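You operate a simulated robot arm through the tools that you are given. There is no shell and no other tool. Be economical: measure what you need, move in short steps, check, and stop when the job is done.

You are at the controls of a simulated robot arm. One attempt, no reset.

Task
Weigh the white tub and scoop cashews in or out till the green lamp lights at 250 g.
Fine: white scale, already tared; the green tub is the stock; scoop empty and back; the white tub stays on. Set down upright: small white scoop.

It is judged by the outcome, as a careful person would: the job done as asked, and still so three seconds after it is handed in. It fails if anything else is knocked over, pushed out of place, dropped, spilled or broken.

Robot
A 7-joint arm with a two-finger gripper, on a carriage that runs on a rail from [-1683, 7] to [697, -3] (x, y) and turns from -2.199 to 3.595 rad about z. Base frame: it is fixed where the carriage stands at the start and does not move with it; the origin is on the floor, on the carriage's upright axis, x ahead of it, y to its left, z up. Units: mm, rad, N and s.
Its first joint turns from -2.601 to 2.601 rad. Places, roughly: white scale [700, 800, 1000]. Payload 2.45 kg.
Tool frame: the origin (TCP) lies between the finger pads and is the grasp point; the fingertips stand 26 mm ahead of it; z points along the fingers, y is the line along which they close. The gripper opens to 96 mm. The gripper's body begins 69 mm behind the TCP.
Orientation is that of the tool frame in the base frame, as a unit quaternion [x, y, z, w]. With the fingers straight down and closing along the base's y, the tool's x points along the base's -x, its y along +y and its z along -z.

Tools
- The arm moves only by the tool servo_tool. Its argument "rows" is a list of rows, each a list of 6 numbers: the shift along the base's x, y, z in mm, then the turn, a rotation vector about the base's x, y, z in rad. In form: [[x, y, z, rx, ry, rz], ...]. A call has 1 to 8 rows; each row shifts and turns the commanded pose from where the row before left it. "grip" is the closure, from 0 (fully open) to 1 (shut), set as the call begins (left out, the last holds). Each row takes 0.2 s and may step no farther than 50 mm and 0.15 rad from the row before; otherwise, or with a gripper value out of range, the whole call is refused. A pose out of reach is approached as far as the arm can. The call stops where the force on the tool passes 40 N (or 10 N more than at its start, if that is more) or the arm is blocked; 0.2 s more then pass. Each finger halts on what it meets, pressing with about 44 N; the grip force reading is that of the motor and also rises with nothing between the fingers. The clock runs only during rows and for 0.2 s after the last one: add rows that do not move to give the fingers time. The reply holds the time, the measured pose of the TCP, the force on the tool along the base axes, the opening and the grip force, in the units named above and with some noise, with the torque about the TCP (base axes, N m) and any sound that the robot's microphone picked up, and new pictures: "views" is both (left out), scene, wrist or none.
- Cameras (640 x 400 px; columns grow to the right, rows downward): "scene" is now at [-9.9, 241.9, 1671.5]; the picture's right is [0.89, -0.46, 0.00], its down [-0.33, -0.64, -0.69] and it looks along [0.32, 0.61, -0.72] (base axes); focal length 286 px, centre (320, 200). "wrist" rides on the gripper at [82, 3, -98] in the tool frame; the picture's right is [-0.04, 1.00, 0.00], its down [-0.73, -0.03, -0.68] and it looks along [-0.68, -0.03, 0.73] (tool axes); focal length 256 px, centre (320, 200). There is no depth. A picture from a camera that has moved, and an enlarged one, comes with that camera's place and axes in the base frame and with its lens.
- raise_lower(by): slides the trunk up (or, below 0, down) by that many mm; the arm and the scene camera ride with it, the base frame stays. It gives what a move gives, with no picture.
- roll_base(legs): drives the robot by 1 to 6 legs, each [ahead, left, turn to the left] in mm, mm and rad, along the robot's own axes; the way and the turn of a leg run together, so that a leg with both is an arc; at most 1500 mm and 3.142 rad a leg. The arm and the cameras ride along, it lands a little off, and it stops where it bumps. It keeps to its track: a leg is cut to what the track allows. It gives what a move gives, and a new picture of the scene camera.
- pan_tilt(pan, tilt): turns the head with the scene camera to pan (to the left, within 2.705 rad either way) and tilt (down, from -0.506 to 1.204), counted from straight ahead of the robot. It gives what a move gives, and a new picture of the scene camera.
- inspect(camera, box): a new picture of the part [left, top, right, bottom] of that camera's present view, enlarged. No time passes.
- sign_off(): hands the job in; it is judged then, once.

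Go step by step. Nothing tells you exact positions but the pictures and the camera data: compare them with the known pose of the tool, close in by small moves and look again before you grip or let go. The budget is 120 turns and 260 pictures, counting those below and the enlarged ones. Unless the task says otherwise, let go and move clear before handing in, and close with one line.

The tools are called after "Emit:" by a JSON object that holds its "op" and its "data". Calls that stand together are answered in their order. servo_tool: Moves the arm, as the interface text tells. Its arguments: {"type":"object","properties":{"rows":{"type":"array","items":{"type":"array","items":{"type":"number"}}},"grip":{"type":"number"},"views":{"type":"string","enum":["both","scene","wrist","none"]}},"required":["rows"]} The other tools are called the same way: raise_lower (by) slides the trunk up or down; roll_base (legs) drives the base; pan_tilt (pan, tilt) turns the head that bears the scene camera; inspect (camera, box) takes an enlarged picture of a part of a camera's view; sign_off () hands the job in.

At the start:

```text
time_s: 0.0
tcp_pos: [441.6, 480.2, 1000.1]
ee_rot: [0.001, 1.0, 0.0, 0.0]
contact_force: [1.0, 0.3, 0.3]
wrist_torque: [0.01, 0.01, 0.01]
finger_gap: 96.1
grasp_force: 0.0
trunk travel left (down, up): [-675.0, 35.0]
robot x, y, heading: [-3.4, 4.1, 0.002]
head pan, tilt: [1.094, 0.81]
```

scene: 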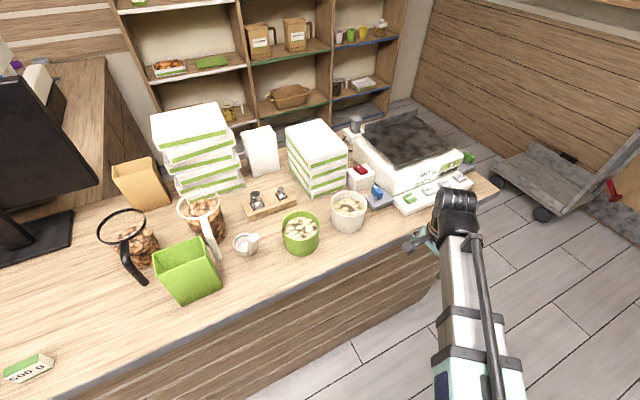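
wrist: 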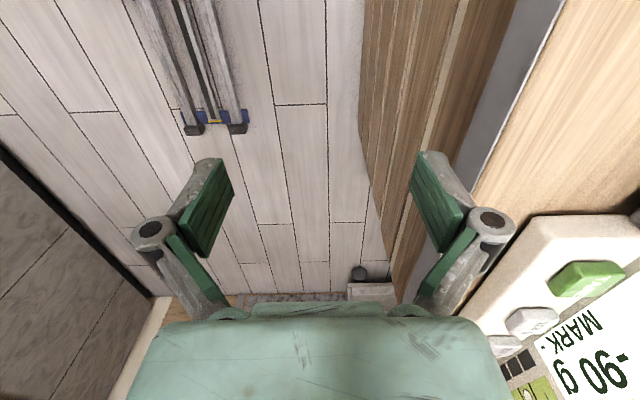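

The counter carries a green stock tub, a white tub, a small white scoop and the white scale. I'll enlarge the views to read the scale and the objects.

Emit:
{"op": "inspect", "data": {"camera": "scene", "box": [220, 160, 380, 260]}}

Emit:
{"op": "inspect", "data": {"camera": "scene", "box": [330, 100, 490, 220]}}

Emit:
{"op": "inspect", "data": {"camera": "wrist", "box": [440, 200, 640, 400]}}

```text
4.00 times, centred on (300, 210) of scene
camera zoom: at [-9.9, 241.9, 1671.5], right [0.89, -0.46, 0.0], down [-0.33, -0.64, -0.69], along [0.32, 0.61, -0.72], focal length 1142 px, centre (400, 160)
```

zoom: 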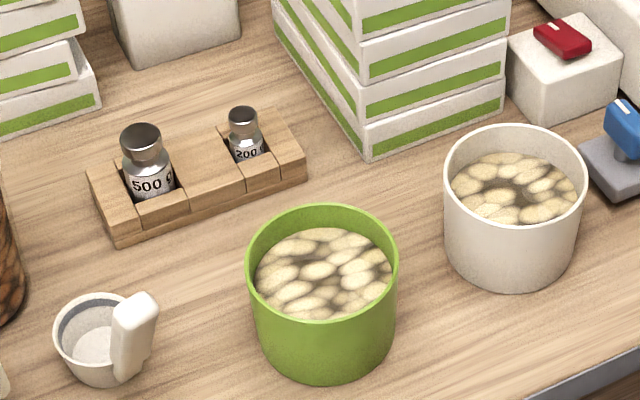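

```text
3.33 times, centred on (410, 160) of scene
camera zoom: at [-9.9, 241.9, 1671.5], right [0.89, -0.46, 0.0], down [-0.33, -0.64, -0.69], along [0.32, 0.61, -0.72], focal length 952 px, centre (20, 333)
```

zoom: 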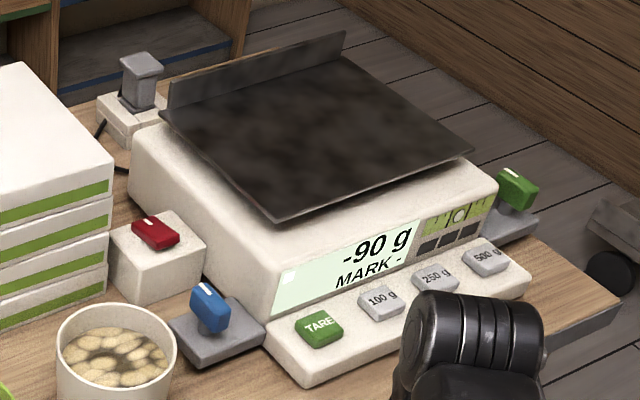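

```text
2.00 times, centred on (540, 300) of wrist
camera zoom: at [361.3, 482.7, 1097.2], right [0.04, 1.0, 0.0], down [0.73, -0.03, 0.68], along [0.68, -0.03, -0.73], focal length 512 px, centre (-120, 0)
```

zoom: 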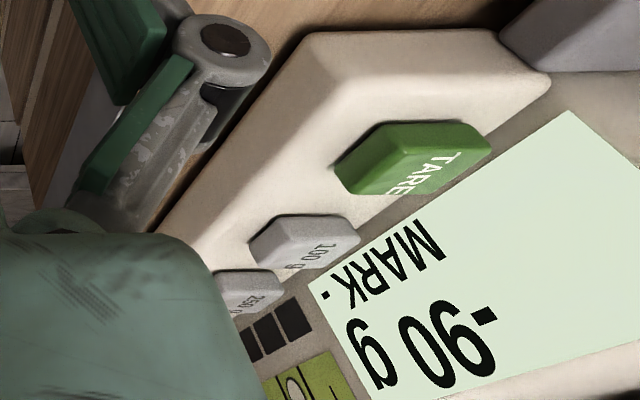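

The scale reads -90 g with no mark set, so the 250 g preset will have to be pressed. By my estimate the scoop is at (17,755), the green tub at (173,707), the white tub at (334,714), and the scale keypad near (542,674,1003). I'll raise the arm and then drive so that everything is within reach.

Emit:
{"op": "servo_tool", "data": {"rows": [[0, 0, 50, 0, 0, 0], [0, 0, 50, 0, 0, 0], [0, 0, 50, 0, 0, 0], [0, 0, 50, 0, 0, 0]], "views": "none"}}

Emit:
{"op": "roll_base", "data": {"legs": [[300, 0, 0]]}}

Emit:
{"op": "pan_tilt", "data": {"pan": 1.57, "tilt": 0.75}}

```text
time_s: 1.0
tcp_pos: [443.3, 480.8, 1199.6]
ee_rot: [0.0, 1.0, 0.0, 0.0]
contact_force: [0.9, -0.1, -1.1]
wrist_torque: [-0.02, -0.01, 0.01]
finger_gap: 95.8
grasp_force: 0.1
trunk travel left (down, up): [-675.0, 35.0]
robot x, y, heading: [-0.8, -3.5, 0.003]
head pan, tilt: [1.094, 0.81]
```

```text
time_s: 3.1
tcp_pos: [744.8, 482.1, 1199.3]
ee_rot: [0.0, 1.0, 0.0, 0.001]
contact_force: [-0.4, 0.2, 0.3]
wrist_torque: [-0.05, -0.01, 0.02]
finger_gap: 96.2
grasp_force: 0.1
trunk travel left (down, up): [-675.0, 35.0]
robot x, y, heading: [302.5, -2.1, -0.001]
head pan, tilt: [1.094, 0.81]
camera scene: at [291.6, 240.5, 1671.5], right [0.89, -0.46, 0.0], down [-0.33, -0.64, -0.69], along [0.32, 0.61, -0.72], focal length 286 px, centre (320, 200)
```

scene: 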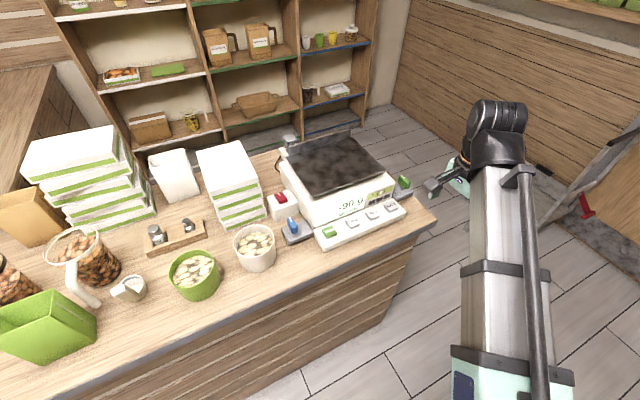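

```text
time_s: 4.0
tcp_pos: [744.6, 481.5, 1199.1]
ee_rot: [-0.001, 1.0, 0.001, 0.0]
contact_force: [-0.2, 0.2, 0.5]
wrist_torque: [0.0, 0.0, -0.01]
finger_gap: 95.8
grasp_force: 0.1
trunk travel left (down, up): [-675.0, 35.0]
robot x, y, heading: [300.7, -0.8, 0.001]
head pan, tilt: [1.571, 0.75]
camera scene: at [254.5, 252.0, 1676.3], right [1.0, 0.0, 0.0], down [0.0, -0.68, -0.73], along [0.0, 0.73, -0.68], focal length 286 px, centre (320, 200)
```

scene: 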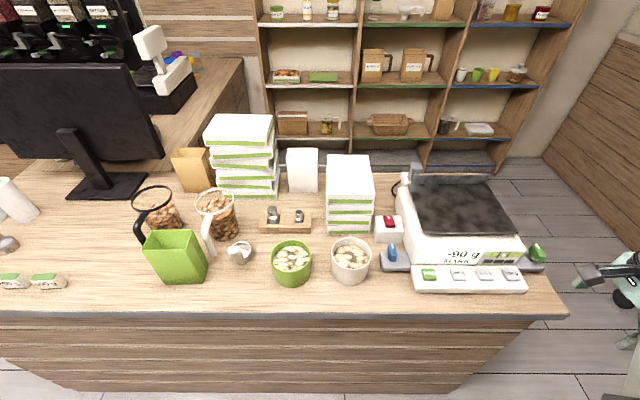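

The straight-on view shows the whole workspace. I'll zoom in on the tubs, the scoop and the scale.

Emit:
{"op": "inspect", "data": {"camera": "scene", "box": [220, 200, 380, 300]}}

Emit:
{"op": "inspect", "data": {"camera": "scene", "box": [370, 160, 562, 300]}}

```text
4.00 times, centred on (300, 250) of scene
camera zoom: at [254.5, 252.0, 1676.3], right [1.0, 0.0, 0.0], down [0.0, -0.68, -0.73], along [0.0, 0.73, -0.68], focal length 1142 px, centre (400, 0)
```

zoom: 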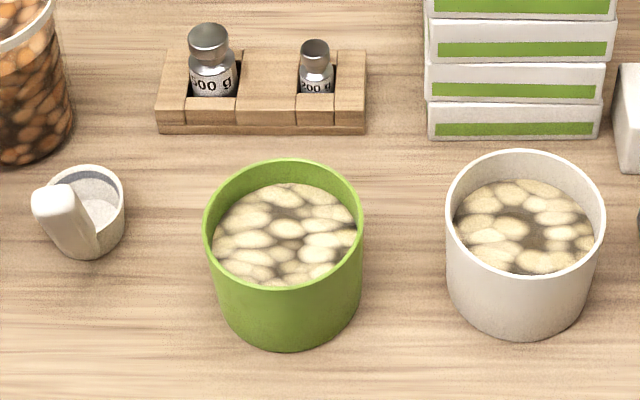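

```text
2.86 times, centred on (466, 230) of scene
camera zoom: at [254.5, 252.0, 1676.3], right [1.0, 0.0, 0.0], down [0.0, -0.68, -0.73], along [0.0, 0.73, -0.68], focal length 816 px, centre (-97, 114)
```

zoom: 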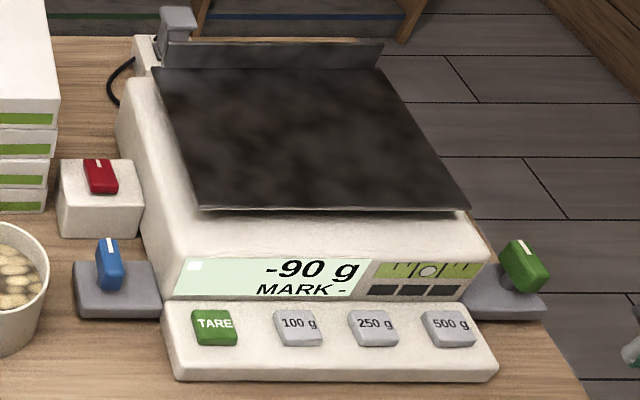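

The buttons sit at z≈1003, with the 250 g button near (701,679). The plate is at z≈1093 and spans x 531–795, y 750–960. The white tub's rim is at (341,722,1035), about 109 mm across. I'll close the gripper and move over the 250 g button.

Emit:
{"op": "servo_tool", "data": {"rows": [[-10, 40, 0, 0, 0, 0], [-10, 40, 0, 0, 0, 0], [-10, 40, -20, 0, 0, 0], [-10, 40, -40, 0, 0, 0], [-3, 38, -40, 0, 0, 0], [0, 0, -30, 0, 0, 0]], "grip": 1}}

```text
refused: row 4 steps farther than a row can; nothing moved
```

Emit:
{"op": "servo_tool", "data": {"rows": [[-10, 40, 0, 0, 0, 0], [-10, 40, 0, 0, 0, 0], [-10, 40, -20, 0, 0, 0], [-10, 40, -20, 0, 0, 0], [-3, 38, -30, 0, 0, 0], [0, 0, -45, 0, 0, 0]], "grip": 1}}

```text
time_s: 5.4
tcp_pos: [703.5, 678.8, 1083.6]
ee_rot: [-0.001, 1.0, 0.0, 0.0]
contact_force: [0.1, 0.6, 0.2]
wrist_torque: [0.01, 0.0, -0.02]
finger_gap: 0.0
grasp_force: 28.7
trunk travel left (down, up): [-675.0, 35.0]
robot x, y, heading: [303.4, -4.7, -0.001]
head pan, tilt: [1.571, 0.75]
camera scene: at [254.5, 252.4, 1676.3], right [1.0, 0.0, 0.0], down [0.0, -0.68, -0.73], along [0.0, 0.73, -0.68], focal length 286 px, centre (320, 200)
camera wrist: at [621.6, 681.8, 1180.1], right [0.04, 1.0, 0.0], down [0.73, -0.03, 0.68], along [0.68, -0.03, -0.73], focal length 256 px, centre (320, 200)
```

scene: 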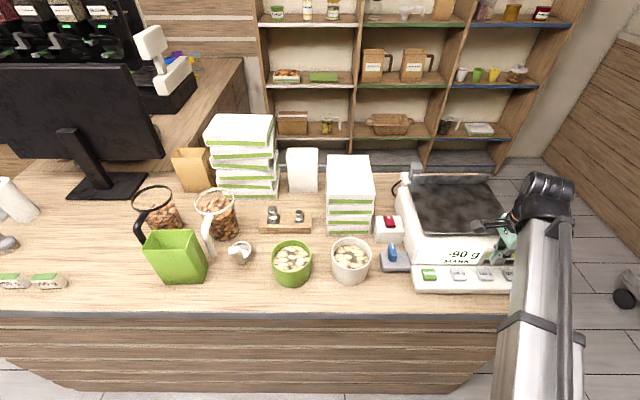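
wrist: 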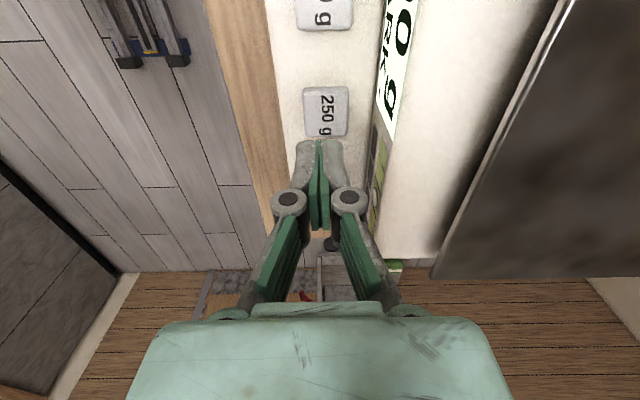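

The 250 g button is right under the tips at about (701,682). I'll descend and press gently.

Emit:
{"op": "servo_tool", "data": {"rows": [[-2, 2, -30, 0, 0, 0], [0, 0, -16, 0, 0, 0], [0, 0, -3, 0, 0, 0], [0, 0, 0, 0, 0, 0]]}}

```text
time_s: 6.4
tcp_pos: [699.8, 680.8, 1035.3]
ee_rot: [-0.001, 1.0, -0.001, 0.001]
contact_force: [0.1, 0.6, -0.4]
wrist_torque: [-0.03, 0.03, 0.01]
finger_gap: 0.0
grasp_force: 28.4
trunk travel left (down, up): [-675.0, 35.0]
robot x, y, heading: [300.4, -1.9, -0.001]
head pan, tilt: [1.571, 0.75]
camera scene: at [254.4, 252.1, 1676.3], right [1.0, 0.0, 0.0], down [0.0, -0.68, -0.73], along [0.0, 0.73, -0.68], focal length 286 px, centre (320, 200)
camera wrist: at [618.1, 682.5, 1131.8], right [0.04, 1.0, 0.0], down [0.73, -0.03, 0.68], along [0.68, -0.03, -0.73], focal length 256 px, centre (320, 200)
```

scene: 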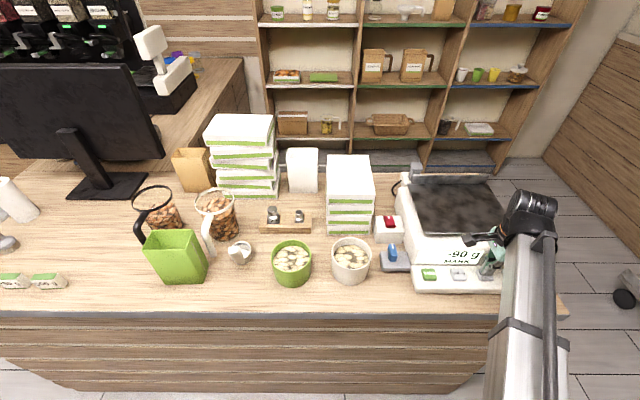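
wrist: 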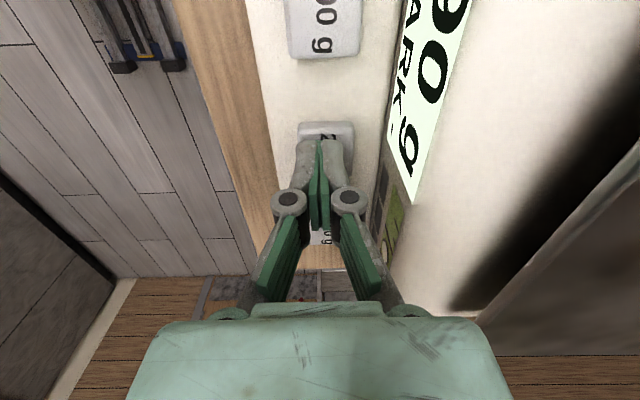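

Emit:
{"op": "servo_tool", "data": {"rows": [[0, 0, -3, 0, 0, 0], [0, 0, -3, 0, 0, 0], [0, 0, -2, 0, 0, 0], [0, 0, 0, 0, 0, 0]], "views": "wrist"}}

```text
time_s: 7.4
tcp_pos: [698.9, 681.4, 1028.2]
ee_rot: [-0.001, 1.0, 0.0, -0.001]
contact_force: [-0.5, 0.4, -0.1]
wrist_torque: [0.0, 0.03, 0.02]
finger_gap: 0.1
grasp_force: 28.1
trunk travel left (down, up): [-675.0, 35.0]
robot x, y, heading: [304.0, -0.3, 0.002]
head pan, tilt: [1.571, 0.75]
camera wrist: at [617.7, 683.7, 1124.9], right [0.04, 1.0, 0.0], down [0.73, -0.03, 0.68], along [0.68, -0.03, -0.73], focal length 256 px, centre (320, 200)
```

wrist: 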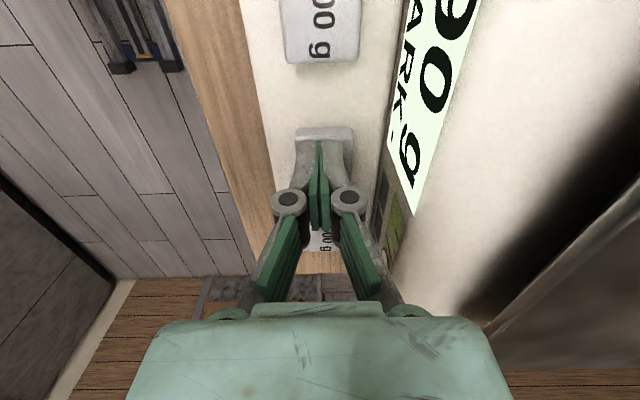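

Emit:
{"op": "servo_tool", "data": {"rows": [[0, 0, -2, 0, 0, 0], [0, 0, -2, 0, 0, 0], [0, 0, -2, 0, 0, 0], [0, 0, 0, 0, 0, 0]], "views": "wrist"}}

```text
time_s: 8.4
tcp_pos: [699.7, 680.0, 1021.8]
ee_rot: [-0.001, 1.0, 0.0, 0.0]
contact_force: [0.0, 0.7, 1.3]
wrist_torque: [0.02, 0.01, 0.01]
finger_gap: 6.1
grasp_force: 28.3
trunk travel left (down, up): [-675.0, 35.0]
robot x, y, heading: [300.1, 2.1, 0.003]
head pan, tilt: [1.571, 0.75]
camera wrist: at [617.5, 682.9, 1118.7], right [0.04, 1.0, 0.0], down [0.73, -0.03, 0.68], along [0.68, -0.03, -0.73], focal length 256 px, centre (320, 200)
```

wrist: 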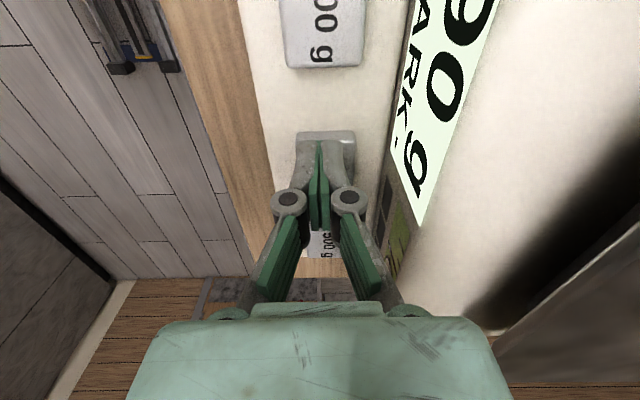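

Emit:
{"op": "servo_tool", "data": {"rows": [[0, 0, -2, 0, 0, 0], [0, 0, -2, 0, 0, 0], [0, 0, 0, 0, 0, 0]], "views": "both"}}

```text
time_s: 9.2
tcp_pos: [699.2, 681.1, 1018.2]
ee_rot: [-0.001, 1.0, 0.0, 0.0]
contact_force: [-2.0, -0.5, 3.6]
wrist_torque: [-0.02, 0.01, 0.02]
finger_gap: 5.8
grasp_force: 28.8
trunk travel left (down, up): [-675.0, 35.0]
robot x, y, heading: [302.3, 0.5, 0.002]
head pan, tilt: [1.571, 0.75]
heard: click
camera scene: at [254.0, 251.6, 1676.4], right [1.0, 0.0, 0.0], down [0.0, -0.68, -0.73], along [0.0, 0.73, -0.68], focal length 286 px, centre (320, 200)
camera wrist: at [617.7, 682.9, 1115.5], right [0.04, 1.0, 0.0], down [0.73, -0.03, 0.68], along [0.68, -0.03, -0.73], focal length 256 px, centre (320, 200)
```

scene: 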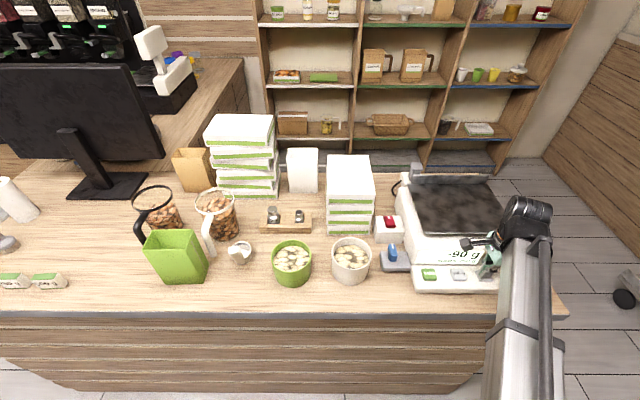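
wrist: 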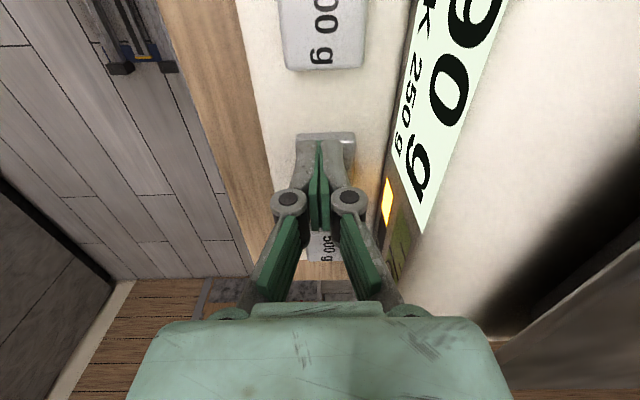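

The press clicked: MARK 250 g is set and the amber lamp is lit. Next I'll retract and move above the near rim of the white tub.

Emit:
{"op": "servo_tool", "data": {"rows": [[0, 0, 40, 0, 0, 0], [0, 0, 50, 0, 0, 0], [0, 0, 40, 0, 0, 0], [-50, 0, 0, 0, 0, 0], [-50, 0, 0, 0, 0, 0], [-50, 0, 0, 0, 0, 0], [-50, -2, 0, 0, 0, 0]], "views": "none"}}

Emit:
{"op": "servo_tool", "data": {"rows": [[-50, -2, 0, 0, 0, 0], [-50, -2, 0, 0, 0, 0], [-50, -2, 0, 0, 0, 0], [-6, -4, -20, 0, 0, 0], [0, 0, 0, 0, 0, 0]], "grip": 0.55}}

```text
time_s: 10.8
tcp_pos: [497.3, 680.0, 1147.2]
ee_rot: [-0.001, 1.0, 0.001, -0.001]
contact_force: [-1.0, -0.7, 0.0]
wrist_torque: [-0.02, -0.01, 0.01]
finger_gap: 0.1
grasp_force: 28.4
trunk travel left (down, up): [-675.0, 35.0]
robot x, y, heading: [297.2, -0.8, 0.006]
head pan, tilt: [1.571, 0.75]
```

```text
time_s: 12.0
tcp_pos: [343.3, 670.4, 1125.5]
ee_rot: [-0.001, 1.0, 0.0, 0.0]
contact_force: [-0.2, 0.0, 0.0]
wrist_torque: [0.0, 0.04, 0.0]
finger_gap: 43.3
grasp_force: 0.0
trunk travel left (down, up): [-675.0, 35.0]
robot x, y, heading: [301.5, -4.5, -0.001]
head pan, tilt: [1.571, 0.75]
camera scene: at [254.6, 252.1, 1676.3], right [1.0, 0.0, 0.0], down [0.0, -0.68, -0.73], along [0.0, 0.73, -0.68], focal length 286 px, centre (320, 200)
camera wrist: at [261.8, 672.4, 1223.0], right [0.04, 1.0, 0.0], down [0.73, -0.03, 0.68], along [0.68, -0.03, -0.73], focal length 256 px, centre (320, 200)
```

scene: 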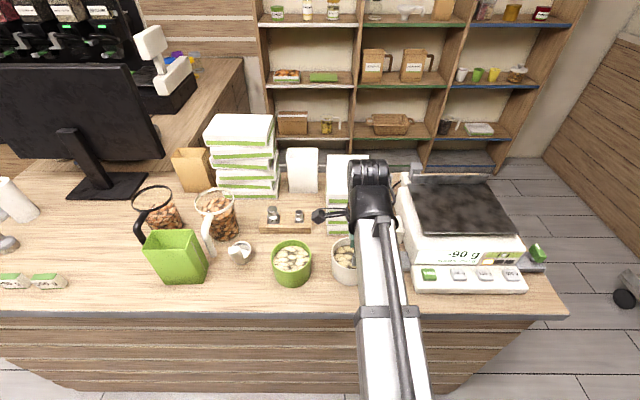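
wrist: 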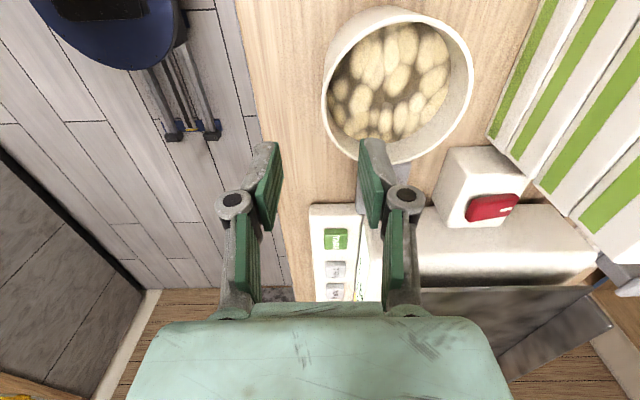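

The tub's centre comes out at (339,722), with its near wall at y≈670 and its rim at z≈1038. I'll descend part way and check.

Emit:
{"op": "servo_tool", "data": {"rows": [[-3, 0, -30, 0, 0, 0], [0, 0, -25, 0, 0, 0], [0, 0, 0, 0, 0, 0]], "views": "wrist"}}

```text
time_s: 12.8
tcp_pos: [339.8, 671.2, 1069.3]
ee_rot: [-0.001, 1.0, 0.0, 0.0]
contact_force: [0.1, 0.5, 0.0]
wrist_torque: [0.03, 0.01, 0.0]
finger_gap: 43.2
grasp_force: 0.1
trunk travel left (down, up): [-675.0, 35.0]
robot x, y, heading: [301.2, -2.7, 0.008]
head pan, tilt: [1.571, 0.75]
camera wrist: at [258.9, 673.1, 1167.1], right [0.04, 1.0, 0.0], down [0.73, -0.03, 0.68], along [0.68, -0.03, -0.73], focal length 256 px, centre (320, 200)
```

wrist: 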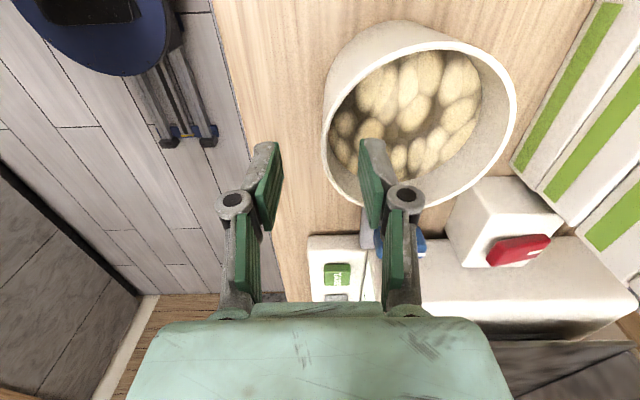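

Emit:
{"op": "servo_tool", "data": {"rows": [[0, 2, -15, 0, 0, 0], [0, 0, -12, 0, 0, 0], [0, 0, 0, 0, 0, 0]], "views": "wrist"}}

```text
time_s: 13.6
tcp_pos: [338.9, 671.9, 1044.6]
ee_rot: [-0.001, 1.0, 0.0, -0.001]
contact_force: [-0.5, 1.1, 0.9]
wrist_torque: [0.0, -0.01, -0.04]
finger_gap: 43.4
grasp_force: 0.1
trunk travel left (down, up): [-675.0, 35.0]
robot x, y, heading: [300.2, -3.6, 0.006]
head pan, tilt: [1.571, 0.75]
camera wrist: at [258.0, 674.1, 1141.4], right [0.04, 1.0, 0.0], down [0.73, -0.03, 0.68], along [0.68, -0.03, -0.73], focal length 256 px, centre (320, 200)
```

wrist: 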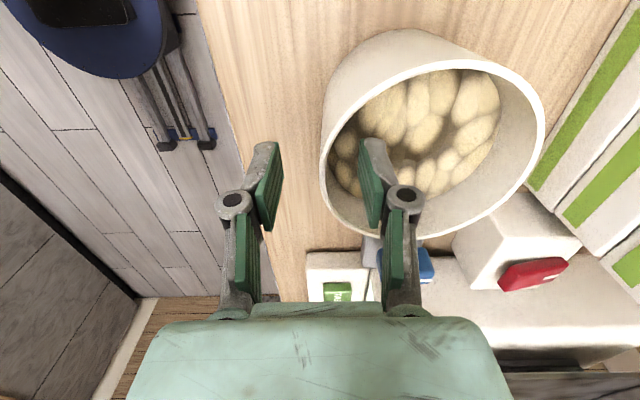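

Emit:
{"op": "servo_tool", "data": {"rows": [[0, 0, -6, 0, 0, 0], [0, 0, 0, 0, 0, 0]], "views": "none"}}

Emit:
{"op": "servo_tool", "data": {"rows": [[0, 0, 0, 0, 0, 0], [0, 0, 0, 0, 0, 0], [0, 0, 0, 0, 0, 0]], "grip": 1, "views": "wrist"}}

```text
time_s: 14.2
tcp_pos: [339.4, 671.7, 1038.8]
ee_rot: [-0.001, 1.0, 0.0, 0.001]
contact_force: [0.0, -0.5, -0.6]
wrist_torque: [0.04, -0.02, 0.0]
finger_gap: 43.3
grasp_force: 0.0
trunk travel left (down, up): [-675.0, 35.0]
robot x, y, heading: [299.5, -3.0, -0.002]
head pan, tilt: [1.571, 0.75]
```

```text
time_s: 15.0
tcp_pos: [338.1, 671.0, 1038.3]
ee_rot: [-0.002, 1.0, 0.0, 0.001]
contact_force: [0.8, 1.3, 2.8]
wrist_torque: [0.39, -0.07, -0.01]
finger_gap: 6.0
grasp_force: 32.0
trunk travel left (down, up): [-675.0, 35.0]
robot x, y, heading: [299.6, 1.8, 0.0]
head pan, tilt: [1.571, 0.75]
camera wrist: at [257.9, 673.7, 1135.9], right [0.04, 1.0, 0.0], down [0.73, -0.03, 0.68], along [0.68, -0.03, -0.73], focal length 256 px, centre (320, 200)
```

wrist: 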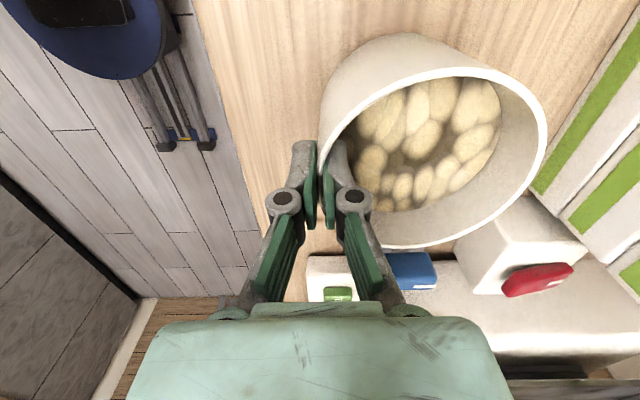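

Emit:
{"op": "servo_tool", "data": {"rows": [[0, 0, 5, 0, 0, 0], [0, 0, 10, 0, 0, 0], [0, 0, 10, 0, 0, 0], [0, 0, 0, 0, 0, 0]]}}

```text
time_s: 16.0
tcp_pos: [340.0, 672.2, 1063.4]
ee_rot: [-0.001, 1.0, 0.001, 0.0]
contact_force: [1.8, 0.2, -0.2]
wrist_torque: [-0.02, 0.01, -0.01]
finger_gap: 0.0
grasp_force: 28.3
trunk travel left (down, up): [-675.0, 35.0]
robot x, y, heading: [300.8, 0.4, -0.0]
head pan, tilt: [1.571, 0.75]
camera scene: at [254.4, 251.9, 1676.4], right [1.0, 0.0, 0.0], down [0.0, -0.68, -0.73], along [0.0, 0.73, -0.68], focal length 286 px, centre (320, 200)
camera wrist: at [258.5, 673.3, 1160.9], right [0.04, 1.0, 0.0], down [0.73, -0.03, 0.68], along [0.68, -0.03, -0.73], focal length 256 px, centre (320, 200)
```

scene: 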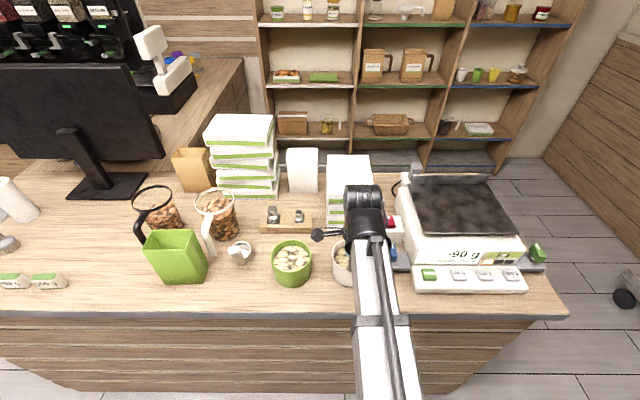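
wrist: 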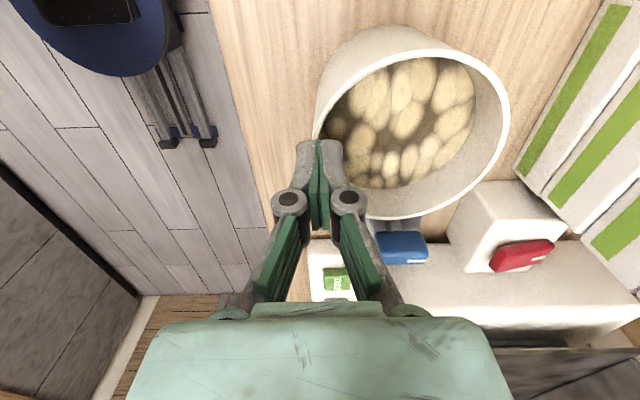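

The grip slipped off the rim; the tub is still standing, shifted about 4 mm toward me. I need a deeper bite, so I'll rise, reopen and go further down.

Emit:
{"op": "servo_tool", "data": {"rows": [[0, -2, 20, 0, 0, 0], [0, 0, 0, 0, 0, 0], [0, 0, 0, 0, 0, 0]], "grip": 0.55, "views": "wrist"}}

Emit:
{"op": "inspect", "data": {"camera": "wrist", "box": [260, 0, 580, 200]}}

```text
time_s: 16.8
tcp_pos: [340.0, 668.9, 1084.6]
ee_rot: [-0.002, 1.0, 0.0, 0.001]
contact_force: [0.8, -0.4, -0.5]
wrist_torque: [-0.01, 0.03, 0.01]
finger_gap: 43.2
grasp_force: 0.2
trunk travel left (down, up): [-675.0, 35.0]
robot x, y, heading: [301.2, -2.8, 0.001]
head pan, tilt: [1.571, 0.75]
camera wrist: at [258.6, 671.1, 1181.8], right [0.04, 1.0, 0.0], down [0.73, -0.03, 0.68], along [0.68, -0.03, -0.73], focal length 256 px, centre (320, 200)
```

wrist: 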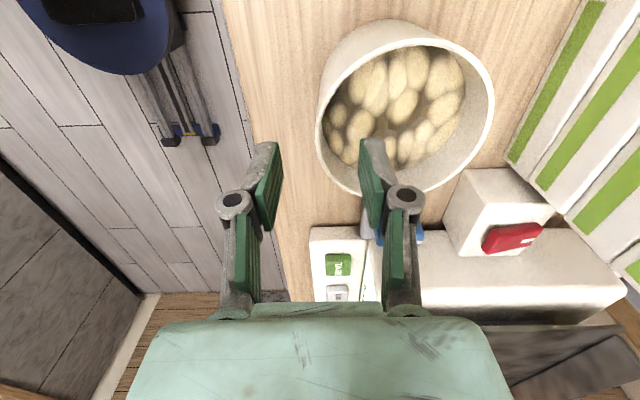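

```text
2.00 times, centred on (420, 100) of wrist
camera zoom: at [258.6, 671.1, 1181.8], right [0.04, 1.0, 0.0], down [0.73, -0.03, 0.68], along [0.68, -0.03, -0.73], focal length 512 px, centre (120, 400)
```

zoom: 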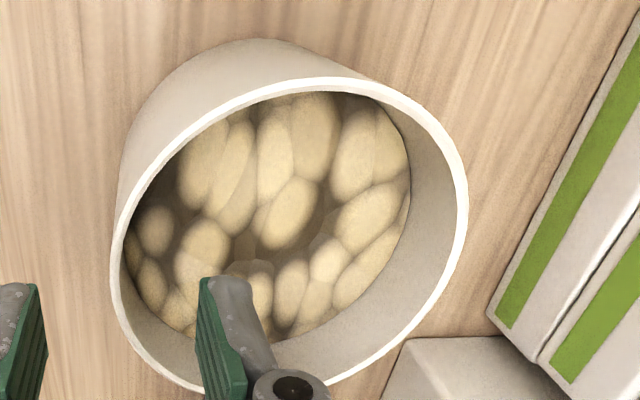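

Emit:
{"op": "servo_tool", "data": {"rows": [[0, -2, -25, 0, 0, 0], [0, 0, -20, 0, 0, 0], [0, 0, -7, 0, 0, 0], [0, 0, -4, 0, 0, 0], [0, 0, 0, 0, 0, 0]], "views": "wrist"}}

```text
time_s: 18.0
tcp_pos: [338.4, 667.3, 1027.8]
ee_rot: [-0.001, 1.0, 0.0, 0.0]
contact_force: [0.1, 0.0, 0.2]
wrist_torque: [-0.01, -0.01, -0.04]
finger_gap: 43.1
grasp_force: 0.0
trunk travel left (down, up): [-675.0, 35.0]
robot x, y, heading: [301.0, -4.3, -0.001]
head pan, tilt: [1.571, 0.75]
camera wrist: at [258.4, 669.1, 1125.6], right [0.04, 1.0, 0.0], down [0.73, -0.03, 0.68], along [0.68, -0.03, -0.73], focal length 256 px, centre (320, 200)
```

wrist: 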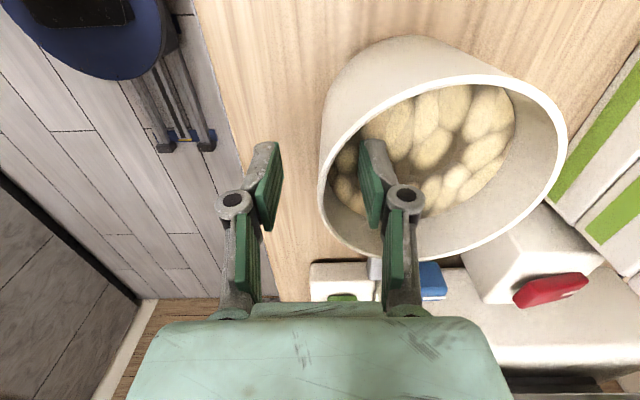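

Emit:
{"op": "servo_tool", "data": {"rows": [[0, 0, -4, 0, 0, 0], [0, 0, -4, 0, 0, 0], [0, 0, 0, 0, 0, 0]], "views": "none"}}

```text
time_s: 18.8
tcp_pos: [340.3, 666.2, 1019.1]
ee_rot: [-0.001, 1.0, -0.001, 0.0]
contact_force: [-0.9, 0.0, 0.4]
wrist_torque: [-0.04, 0.03, 0.01]
finger_gap: 43.2
grasp_force: 0.1
trunk travel left (down, up): [-675.0, 35.0]
robot x, y, heading: [296.6, -2.4, -0.001]
head pan, tilt: [1.571, 0.75]
```

The tip is about 42 mm below the rim with no resistance. I'll tilt the tool slightly to match the wall's taper and then close.

Emit:
{"op": "servo_tool", "data": {"rows": [[0, 0, 0, 0.07, 0, 0], [0, 0, 0, 0, 0, 0]], "views": "none"}}

Emit:
{"op": "servo_tool", "data": {"rows": [[0, 0, 0, 0, 0, 0], [0, 0, 0, 0, 0, 0], [0, 0, 0, 0, 0, 0], [0, 0, 0, 0, 0, 0]], "grip": 1, "views": "wrist"}}

```text
time_s: 19.4
tcp_pos: [340.3, 667.3, 1019.1]
ee_rot: [0.0, 0.999, 0.036, -0.001]
contact_force: [0.4, -0.1, -0.3]
wrist_torque: [0.01, -0.02, 0.01]
finger_gap: 43.3
grasp_force: 0.1
trunk travel left (down, up): [-675.0, 35.0]
robot x, y, heading: [301.9, -2.5, -0.003]
head pan, tilt: [1.571, 0.75]
```

```text
time_s: 20.4
tcp_pos: [339.7, 666.7, 1020.2]
ee_rot: [-0.001, 0.999, 0.035, 0.0]
contact_force: [0.6, -0.7, 2.0]
wrist_torque: [-0.22, 0.01, 0.02]
finger_gap: 6.0
grasp_force: 31.8
trunk travel left (down, up): [-675.0, 35.0]
robot x, y, heading: [301.5, -3.4, -0.0]
head pan, tilt: [1.571, 0.75]
camera wrist: at [258.5, 662.2, 1117.2], right [0.04, 1.0, 0.07], down [0.73, -0.08, 0.68], along [0.68, 0.03, -0.73], focal length 256 px, centre (320, 200)
```

wrist: 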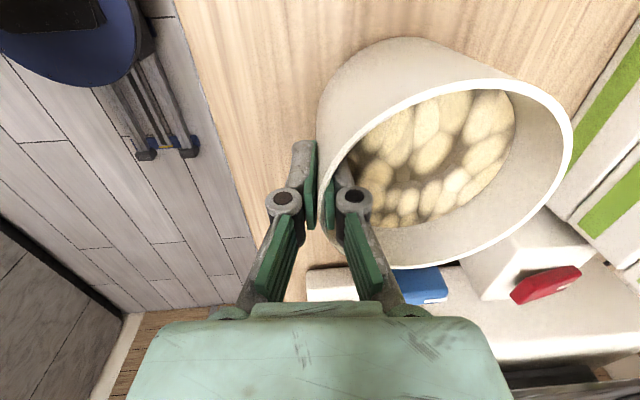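

Emit:
{"op": "servo_tool", "data": {"rows": [[0, 0, 3, 0, 0, 0], [0, 0, 4, 0, 0, 0], [0, 0, 4, 0, 0, 0], [0, 0, 4, 0, 0, 0], [0, 0, 0, 0, 0, 0]]}}

```text
time_s: 21.6
tcp_pos: [340.1, 667.3, 1035.0]
ee_rot: [-0.001, 0.999, 0.035, 0.0]
contact_force: [0.2, -0.9, -3.0]
wrist_torque: [-0.11, 0.01, 0.0]
finger_gap: 6.1
grasp_force: 31.3
trunk travel left (down, up): [-675.0, 35.0]
robot x, y, heading: [303.0, 0.0, -0.0]
head pan, tilt: [1.571, 0.75]
camera scene: at [254.5, 252.3, 1676.3], right [1.0, 0.0, 0.0], down [0.0, -0.68, -0.73], along [0.0, 0.73, -0.68], focal length 286 px, centre (320, 200)
camera wrist: at [259.0, 662.6, 1132.1], right [0.04, 1.0, 0.07], down [0.73, -0.07, 0.68], along [0.68, 0.03, -0.73], focal length 256 px, centre (320, 200)
```

scene: 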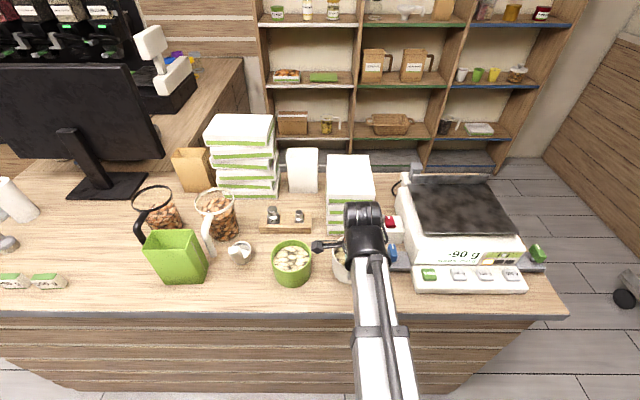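
wrist: 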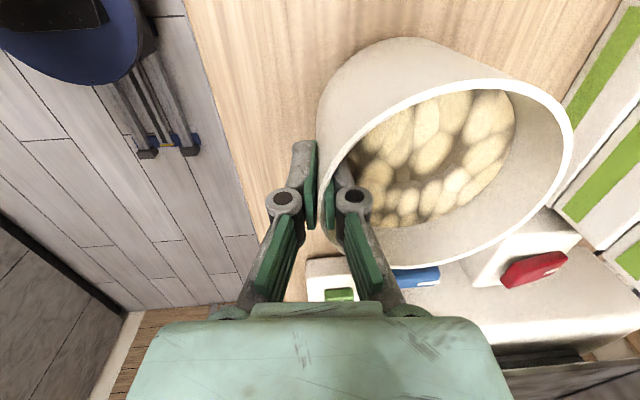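

The tub is lifted and holding, at about 3 N or 300 g. I'll raise it well clear and carry it to the scale.

Emit:
{"op": "servo_tool", "data": {"rows": [[0, 0, 15, 0, 0, 0], [0, 0, 25, 0, 0, 0], [0, 0, 30, 0, 0, 0], [0, 0, 30, 0, 0, 0], [0, 0, 30, 0, 0, 0], [0, 0, 20, 0, 0, 0], [0, 0, 0, 0, 0, 0]], "views": "wrist"}}

Emit:
{"op": "servo_tool", "data": {"rows": [[20, 0, 0, 0, 0, 0], [40, 0, 0, 0, 0, 0], [40, 0, 0, 0, 0, 0], [40, 0, 0, 0, 0, 0], [40, 0, 0, 0, 0, 0], [40, 0, 0, 0, 0, 0], [20, 0, 0, 0, 0, 0], [0, 0, 0, 0, 0, 0]], "views": "wrist"}}

```text
time_s: 23.2
tcp_pos: [339.0, 665.6, 1183.9]
ee_rot: [-0.002, 0.999, 0.035, 0.0]
contact_force: [0.6, -0.4, -2.7]
wrist_torque: [-0.13, -0.01, -0.02]
finger_gap: 5.8
grasp_force: 31.2
trunk travel left (down, up): [-675.0, 35.0]
robot x, y, heading: [302.1, -3.5, 0.009]
head pan, tilt: [1.571, 0.75]
camera wrist: at [258.8, 661.4, 1281.1], right [0.04, 1.0, 0.07], down [0.73, -0.07, 0.68], along [0.68, 0.03, -0.73], focal length 256 px, centre (320, 200)
```

wrist: 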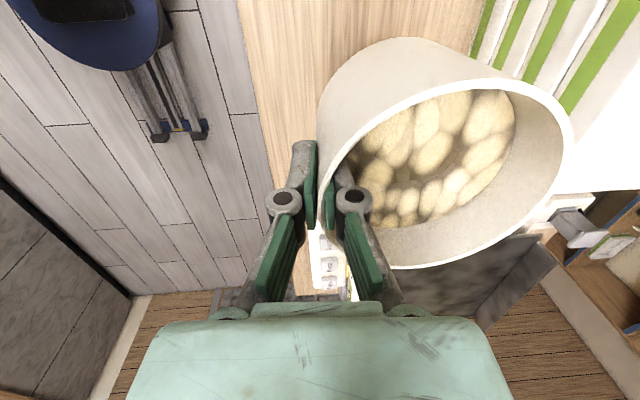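

```text
time_s: 25.0
tcp_pos: [581.7, 667.4, 1183.9]
ee_rot: [-0.002, 0.999, 0.035, 0.0]
contact_force: [0.8, -0.8, -3.4]
wrist_torque: [-0.16, -0.01, -0.03]
finger_gap: 5.9
grasp_force: 31.7
trunk travel left (down, up): [-675.0, 35.0]
robot x, y, heading: [302.6, -4.2, 0.005]
head pan, tilt: [1.571, 0.75]
camera wrist: at [500.0, 663.1, 1281.3], right [0.04, 1.0, 0.07], down [0.73, -0.07, 0.68], along [0.68, 0.03, -0.73], focal length 256 px, centre (320, 200)
```

wrist: 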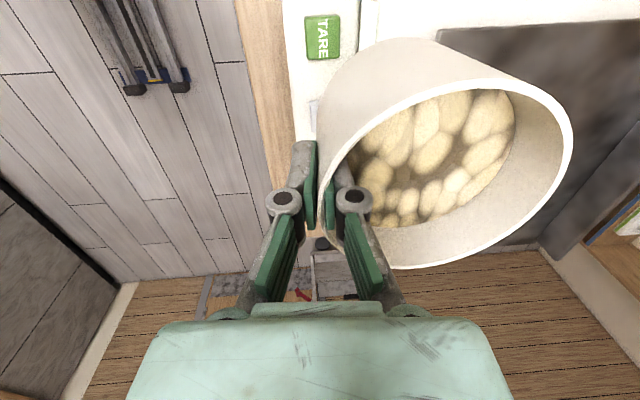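

Emit:
{"op": "servo_tool", "data": {"rows": [[15, 25, 0, 0, 0, 0], [20, 35, 0, 0, 0, 0], [20, 35, 0, 0, 0, 0], [10, 25, 0, 0, 0, 0], [0, 0, 0, 0, 0, 0]]}}

Emit:
{"op": "inspect", "data": {"camera": "scene", "box": [370, 130, 562, 290]}}

```text
time_s: 26.2
tcp_pos: [645.7, 789.3, 1184.1]
ee_rot: [-0.001, 0.999, 0.034, 0.0]
contact_force: [-0.3, 0.4, -3.4]
wrist_torque: [-0.18, 0.01, 0.03]
finger_gap: 6.0
grasp_force: 31.9
trunk travel left (down, up): [-675.0, 35.0]
robot x, y, heading: [299.4, -2.7, 0.004]
head pan, tilt: [1.571, 0.75]
camera scene: at [254.6, 252.5, 1676.3], right [1.0, 0.0, 0.0], down [0.0, -0.68, -0.73], along [0.0, 0.73, -0.68], focal length 286 px, centre (320, 200)
camera wrist: at [564.2, 784.1, 1281.0], right [0.04, 1.0, 0.07], down [0.73, -0.07, 0.68], along [0.68, 0.03, -0.73], focal length 256 px, centre (320, 200)
```

scene: 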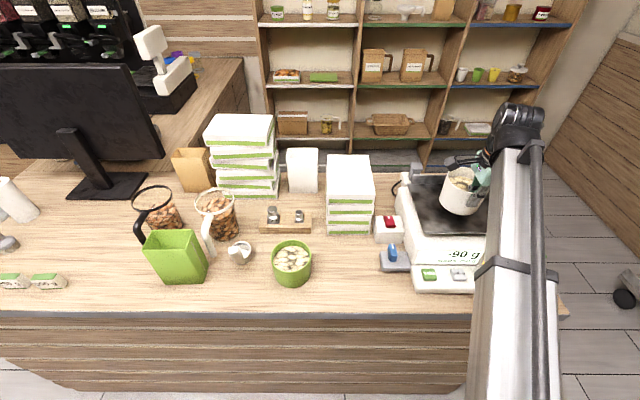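
wrist: 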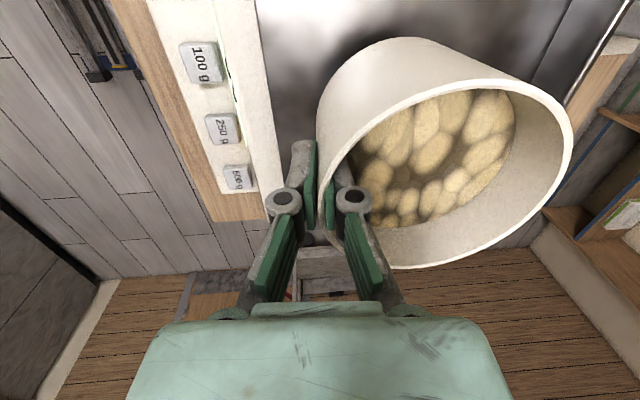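

```text
2.50 times, centred on (466, 210) of scene
camera zoom: at [254.6, 252.5, 1676.3], right [1.0, 0.0, 0.0], down [0.0, -0.68, -0.73], along [0.0, 0.73, -0.68], focal length 714 px, centre (-45, 175)
```

zoom: 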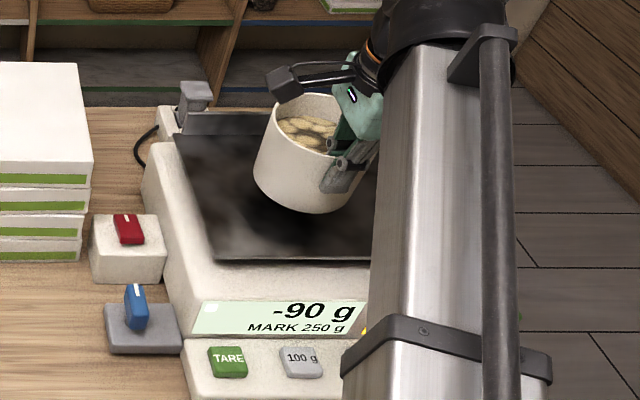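

The tub is over the plate. I'll lower it in small steps until I feel contact.

Emit:
{"op": "servo_tool", "data": {"rows": [[0, 0, -15, 0, 0, 0], [0, 0, -8, 0, 0, 0], [0, 0, -3, 0, 0, 0], [0, 0, 0, 0, 0, 0]], "views": "none"}}

Emit:
{"op": "inspect", "data": {"camera": "scene", "box": [370, 130, 562, 290]}}

```text
time_s: 27.2
tcp_pos: [644.7, 787.2, 1158.9]
ee_rot: [-0.001, 0.999, 0.034, 0.0]
contact_force: [-0.8, -0.5, -3.7]
wrist_torque: [-0.17, 0.03, -0.01]
finger_gap: 6.4
grasp_force: 31.9
trunk travel left (down, up): [-675.0, 35.0]
robot x, y, heading: [298.8, -1.9, -0.001]
head pan, tilt: [1.571, 0.75]
```

```text
2.50 times, centred on (466, 210) of scene
camera zoom: at [254.6, 252.4, 1676.3], right [1.0, 0.0, 0.0], down [0.0, -0.68, -0.73], along [0.0, 0.73, -0.68], focal length 714 px, centre (-45, 175)
```

zoom: 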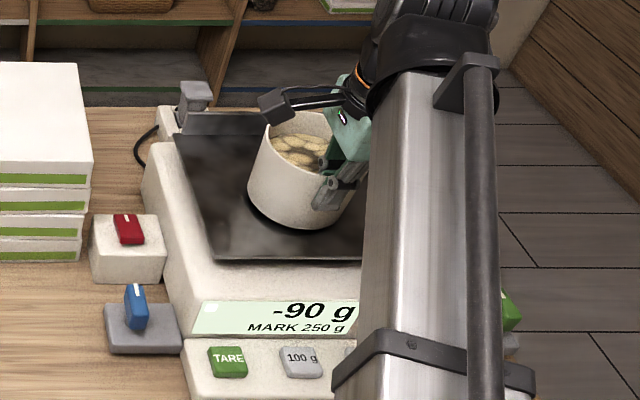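

Emit:
{"op": "servo_tool", "data": {"rows": [[0, 0, -3, 0, 0, 0], [0, 0, -2, 0, 0, 0], [0, 0, 0, 0, 0, 0]], "views": "none"}}

Emit:
{"op": "inspect", "data": {"camera": "scene", "box": [370, 130, 562, 290]}}

```text
time_s: 28.0
tcp_pos: [646.1, 787.5, 1154.0]
ee_rot: [-0.001, 0.999, 0.036, 0.0]
contact_force: [-0.6, 0.0, 1.0]
wrist_torque: [-0.08, 0.02, 0.02]
finger_gap: 6.1
grasp_force: 31.7
trunk travel left (down, up): [-675.0, 35.0]
robot x, y, heading: [299.1, 1.8, 0.002]
head pan, tilt: [1.571, 0.75]
```

```text
2.50 times, centred on (466, 210) of scene
camera zoom: at [254.4, 252.1, 1676.4], right [1.0, 0.0, 0.0], down [0.0, -0.68, -0.73], along [0.0, 0.73, -0.68], focal length 714 px, centre (-45, 175)
```

zoom: 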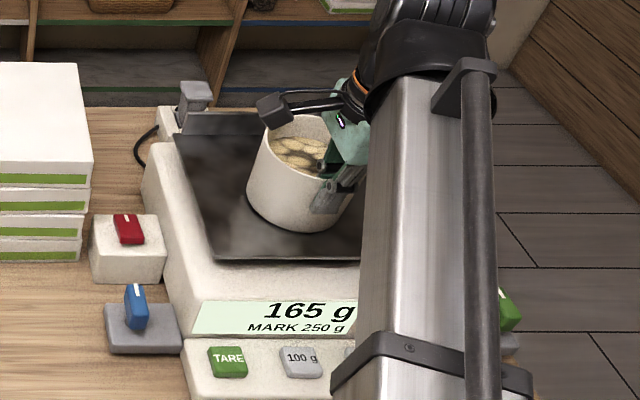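

The tub has landed. I'll release it and go straight up.

Emit:
{"op": "servo_tool", "data": {"rows": [[0, 0, 0, 0, 0, 0], [0, 0, 0, 0, 0, 0]], "grip": 0.65, "views": "none"}}

Emit:
{"op": "servo_tool", "data": {"rows": [[0, 0, 25, 0, 0, 0], [0, 0, 40, 0, 0, 0], [0, 0, 40, 0, 0, 0], [-40, -20, 0, -0.07, 0, 0], [-45, -20, 0, 0, 0, 0], [-45, -20, 0, 0, 0, 0], [-45, -20, 0, 0, 0, 0]]}}

Emit:
{"op": "inspect", "data": {"camera": "scene", "box": [370, 130, 562, 290]}}

```text
time_s: 28.6
tcp_pos: [645.0, 786.9, 1155.3]
ee_rot: [-0.001, 0.999, 0.035, -0.001]
contact_force: [0.2, -0.7, 0.7]
wrist_torque: [-0.02, 0.04, 0.0]
finger_gap: 33.5
grasp_force: 0.2
trunk travel left (down, up): [-675.0, 35.0]
robot x, y, heading: [303.2, -0.1, 0.001]
head pan, tilt: [1.571, 0.75]
```

```text
time_s: 30.2
tcp_pos: [468.4, 707.6, 1261.2]
ee_rot: [-0.001, 1.0, 0.0, 0.0]
contact_force: [-0.6, 0.5, 0.0]
wrist_torque: [0.03, -0.03, 0.0]
finger_gap: 33.7
grasp_force: 0.1
trunk travel left (down, up): [-675.0, 35.0]
robot x, y, heading: [300.2, -3.1, 0.001]
head pan, tilt: [1.571, 0.75]
camera scene: at [254.0, 252.0, 1676.3], right [1.0, 0.0, 0.0], down [0.0, -0.68, -0.73], along [0.0, 0.73, -0.68], focal length 286 px, centre (320, 200)
camera wrist: at [387.3, 709.3, 1358.6], right [0.04, 1.0, 0.0], down [0.73, -0.03, 0.68], along [0.68, -0.03, -0.73], focal length 256 px, centre (320, 200)
```

scene: 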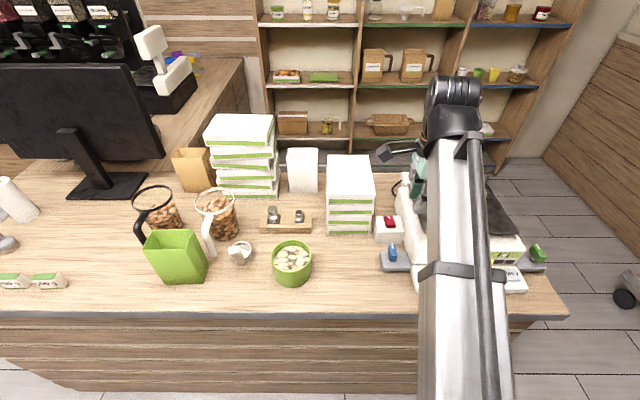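
wrist: 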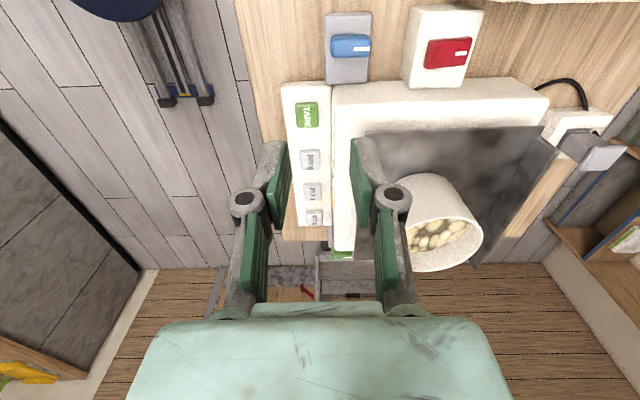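

```text
2.50 times, centred on (466, 210) of scene
camera zoom: at [254.0, 252.0, 1676.3], right [1.0, 0.0, 0.0], down [0.0, -0.68, -0.73], along [0.0, 0.73, -0.68], focal length 714 px, centre (-45, 175)
```

zoom: 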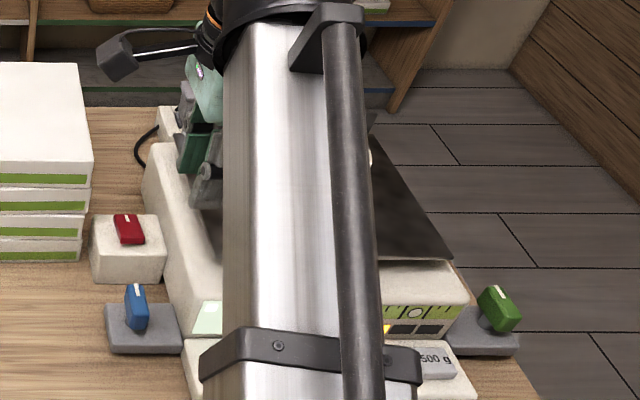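

The amber lamp is still lit, so the tub is under weight. I'll move over to the scoop and read the display once the arm is out of the way.

Emit:
{"op": "servo_tool", "data": {"rows": [[-50, 4, 0, 0, 0, 0], [-50, 4, 0, 0, 0, 0], [-50, 4, 0, 0, 0, 0], [-50, 4, 0, 0, 0, 0], [-50, 4, 0, 0, 0, 0], [-50, 4, 0, 0, 0, 0], [-50, 4, 0, 0, 0, 0], [-50, 4, 0, 0, 0, 0]], "views": "none"}}

Emit:
{"op": "servo_tool", "data": {"rows": [[-50, 4, -15, 0, 0, 0], [-40, 4, -20, 0, 0, 0], [0, 0, -25, 0, 0, 0], [0, 0, 0, 0, 0, 0]]}}

Emit:
{"op": "inspect", "data": {"camera": "scene", "box": [370, 130, 562, 290]}}

```text
refused: row 1 steps farther than a row can; nothing moved
```

```text
refused: row 1 steps farther than a row can; nothing moved
```

```text
2.50 times, centred on (466, 210) of scene
camera zoom: at [254.0, 252.0, 1676.3], right [1.0, 0.0, 0.0], down [0.0, -0.68, -0.73], along [0.0, 0.73, -0.68], focal length 714 px, centre (-45, 175)
```

zoom: 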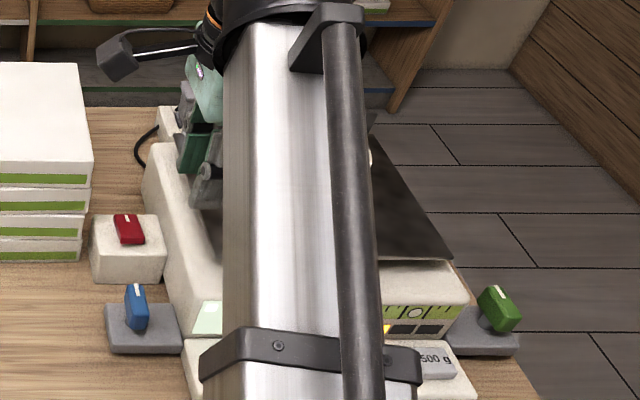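

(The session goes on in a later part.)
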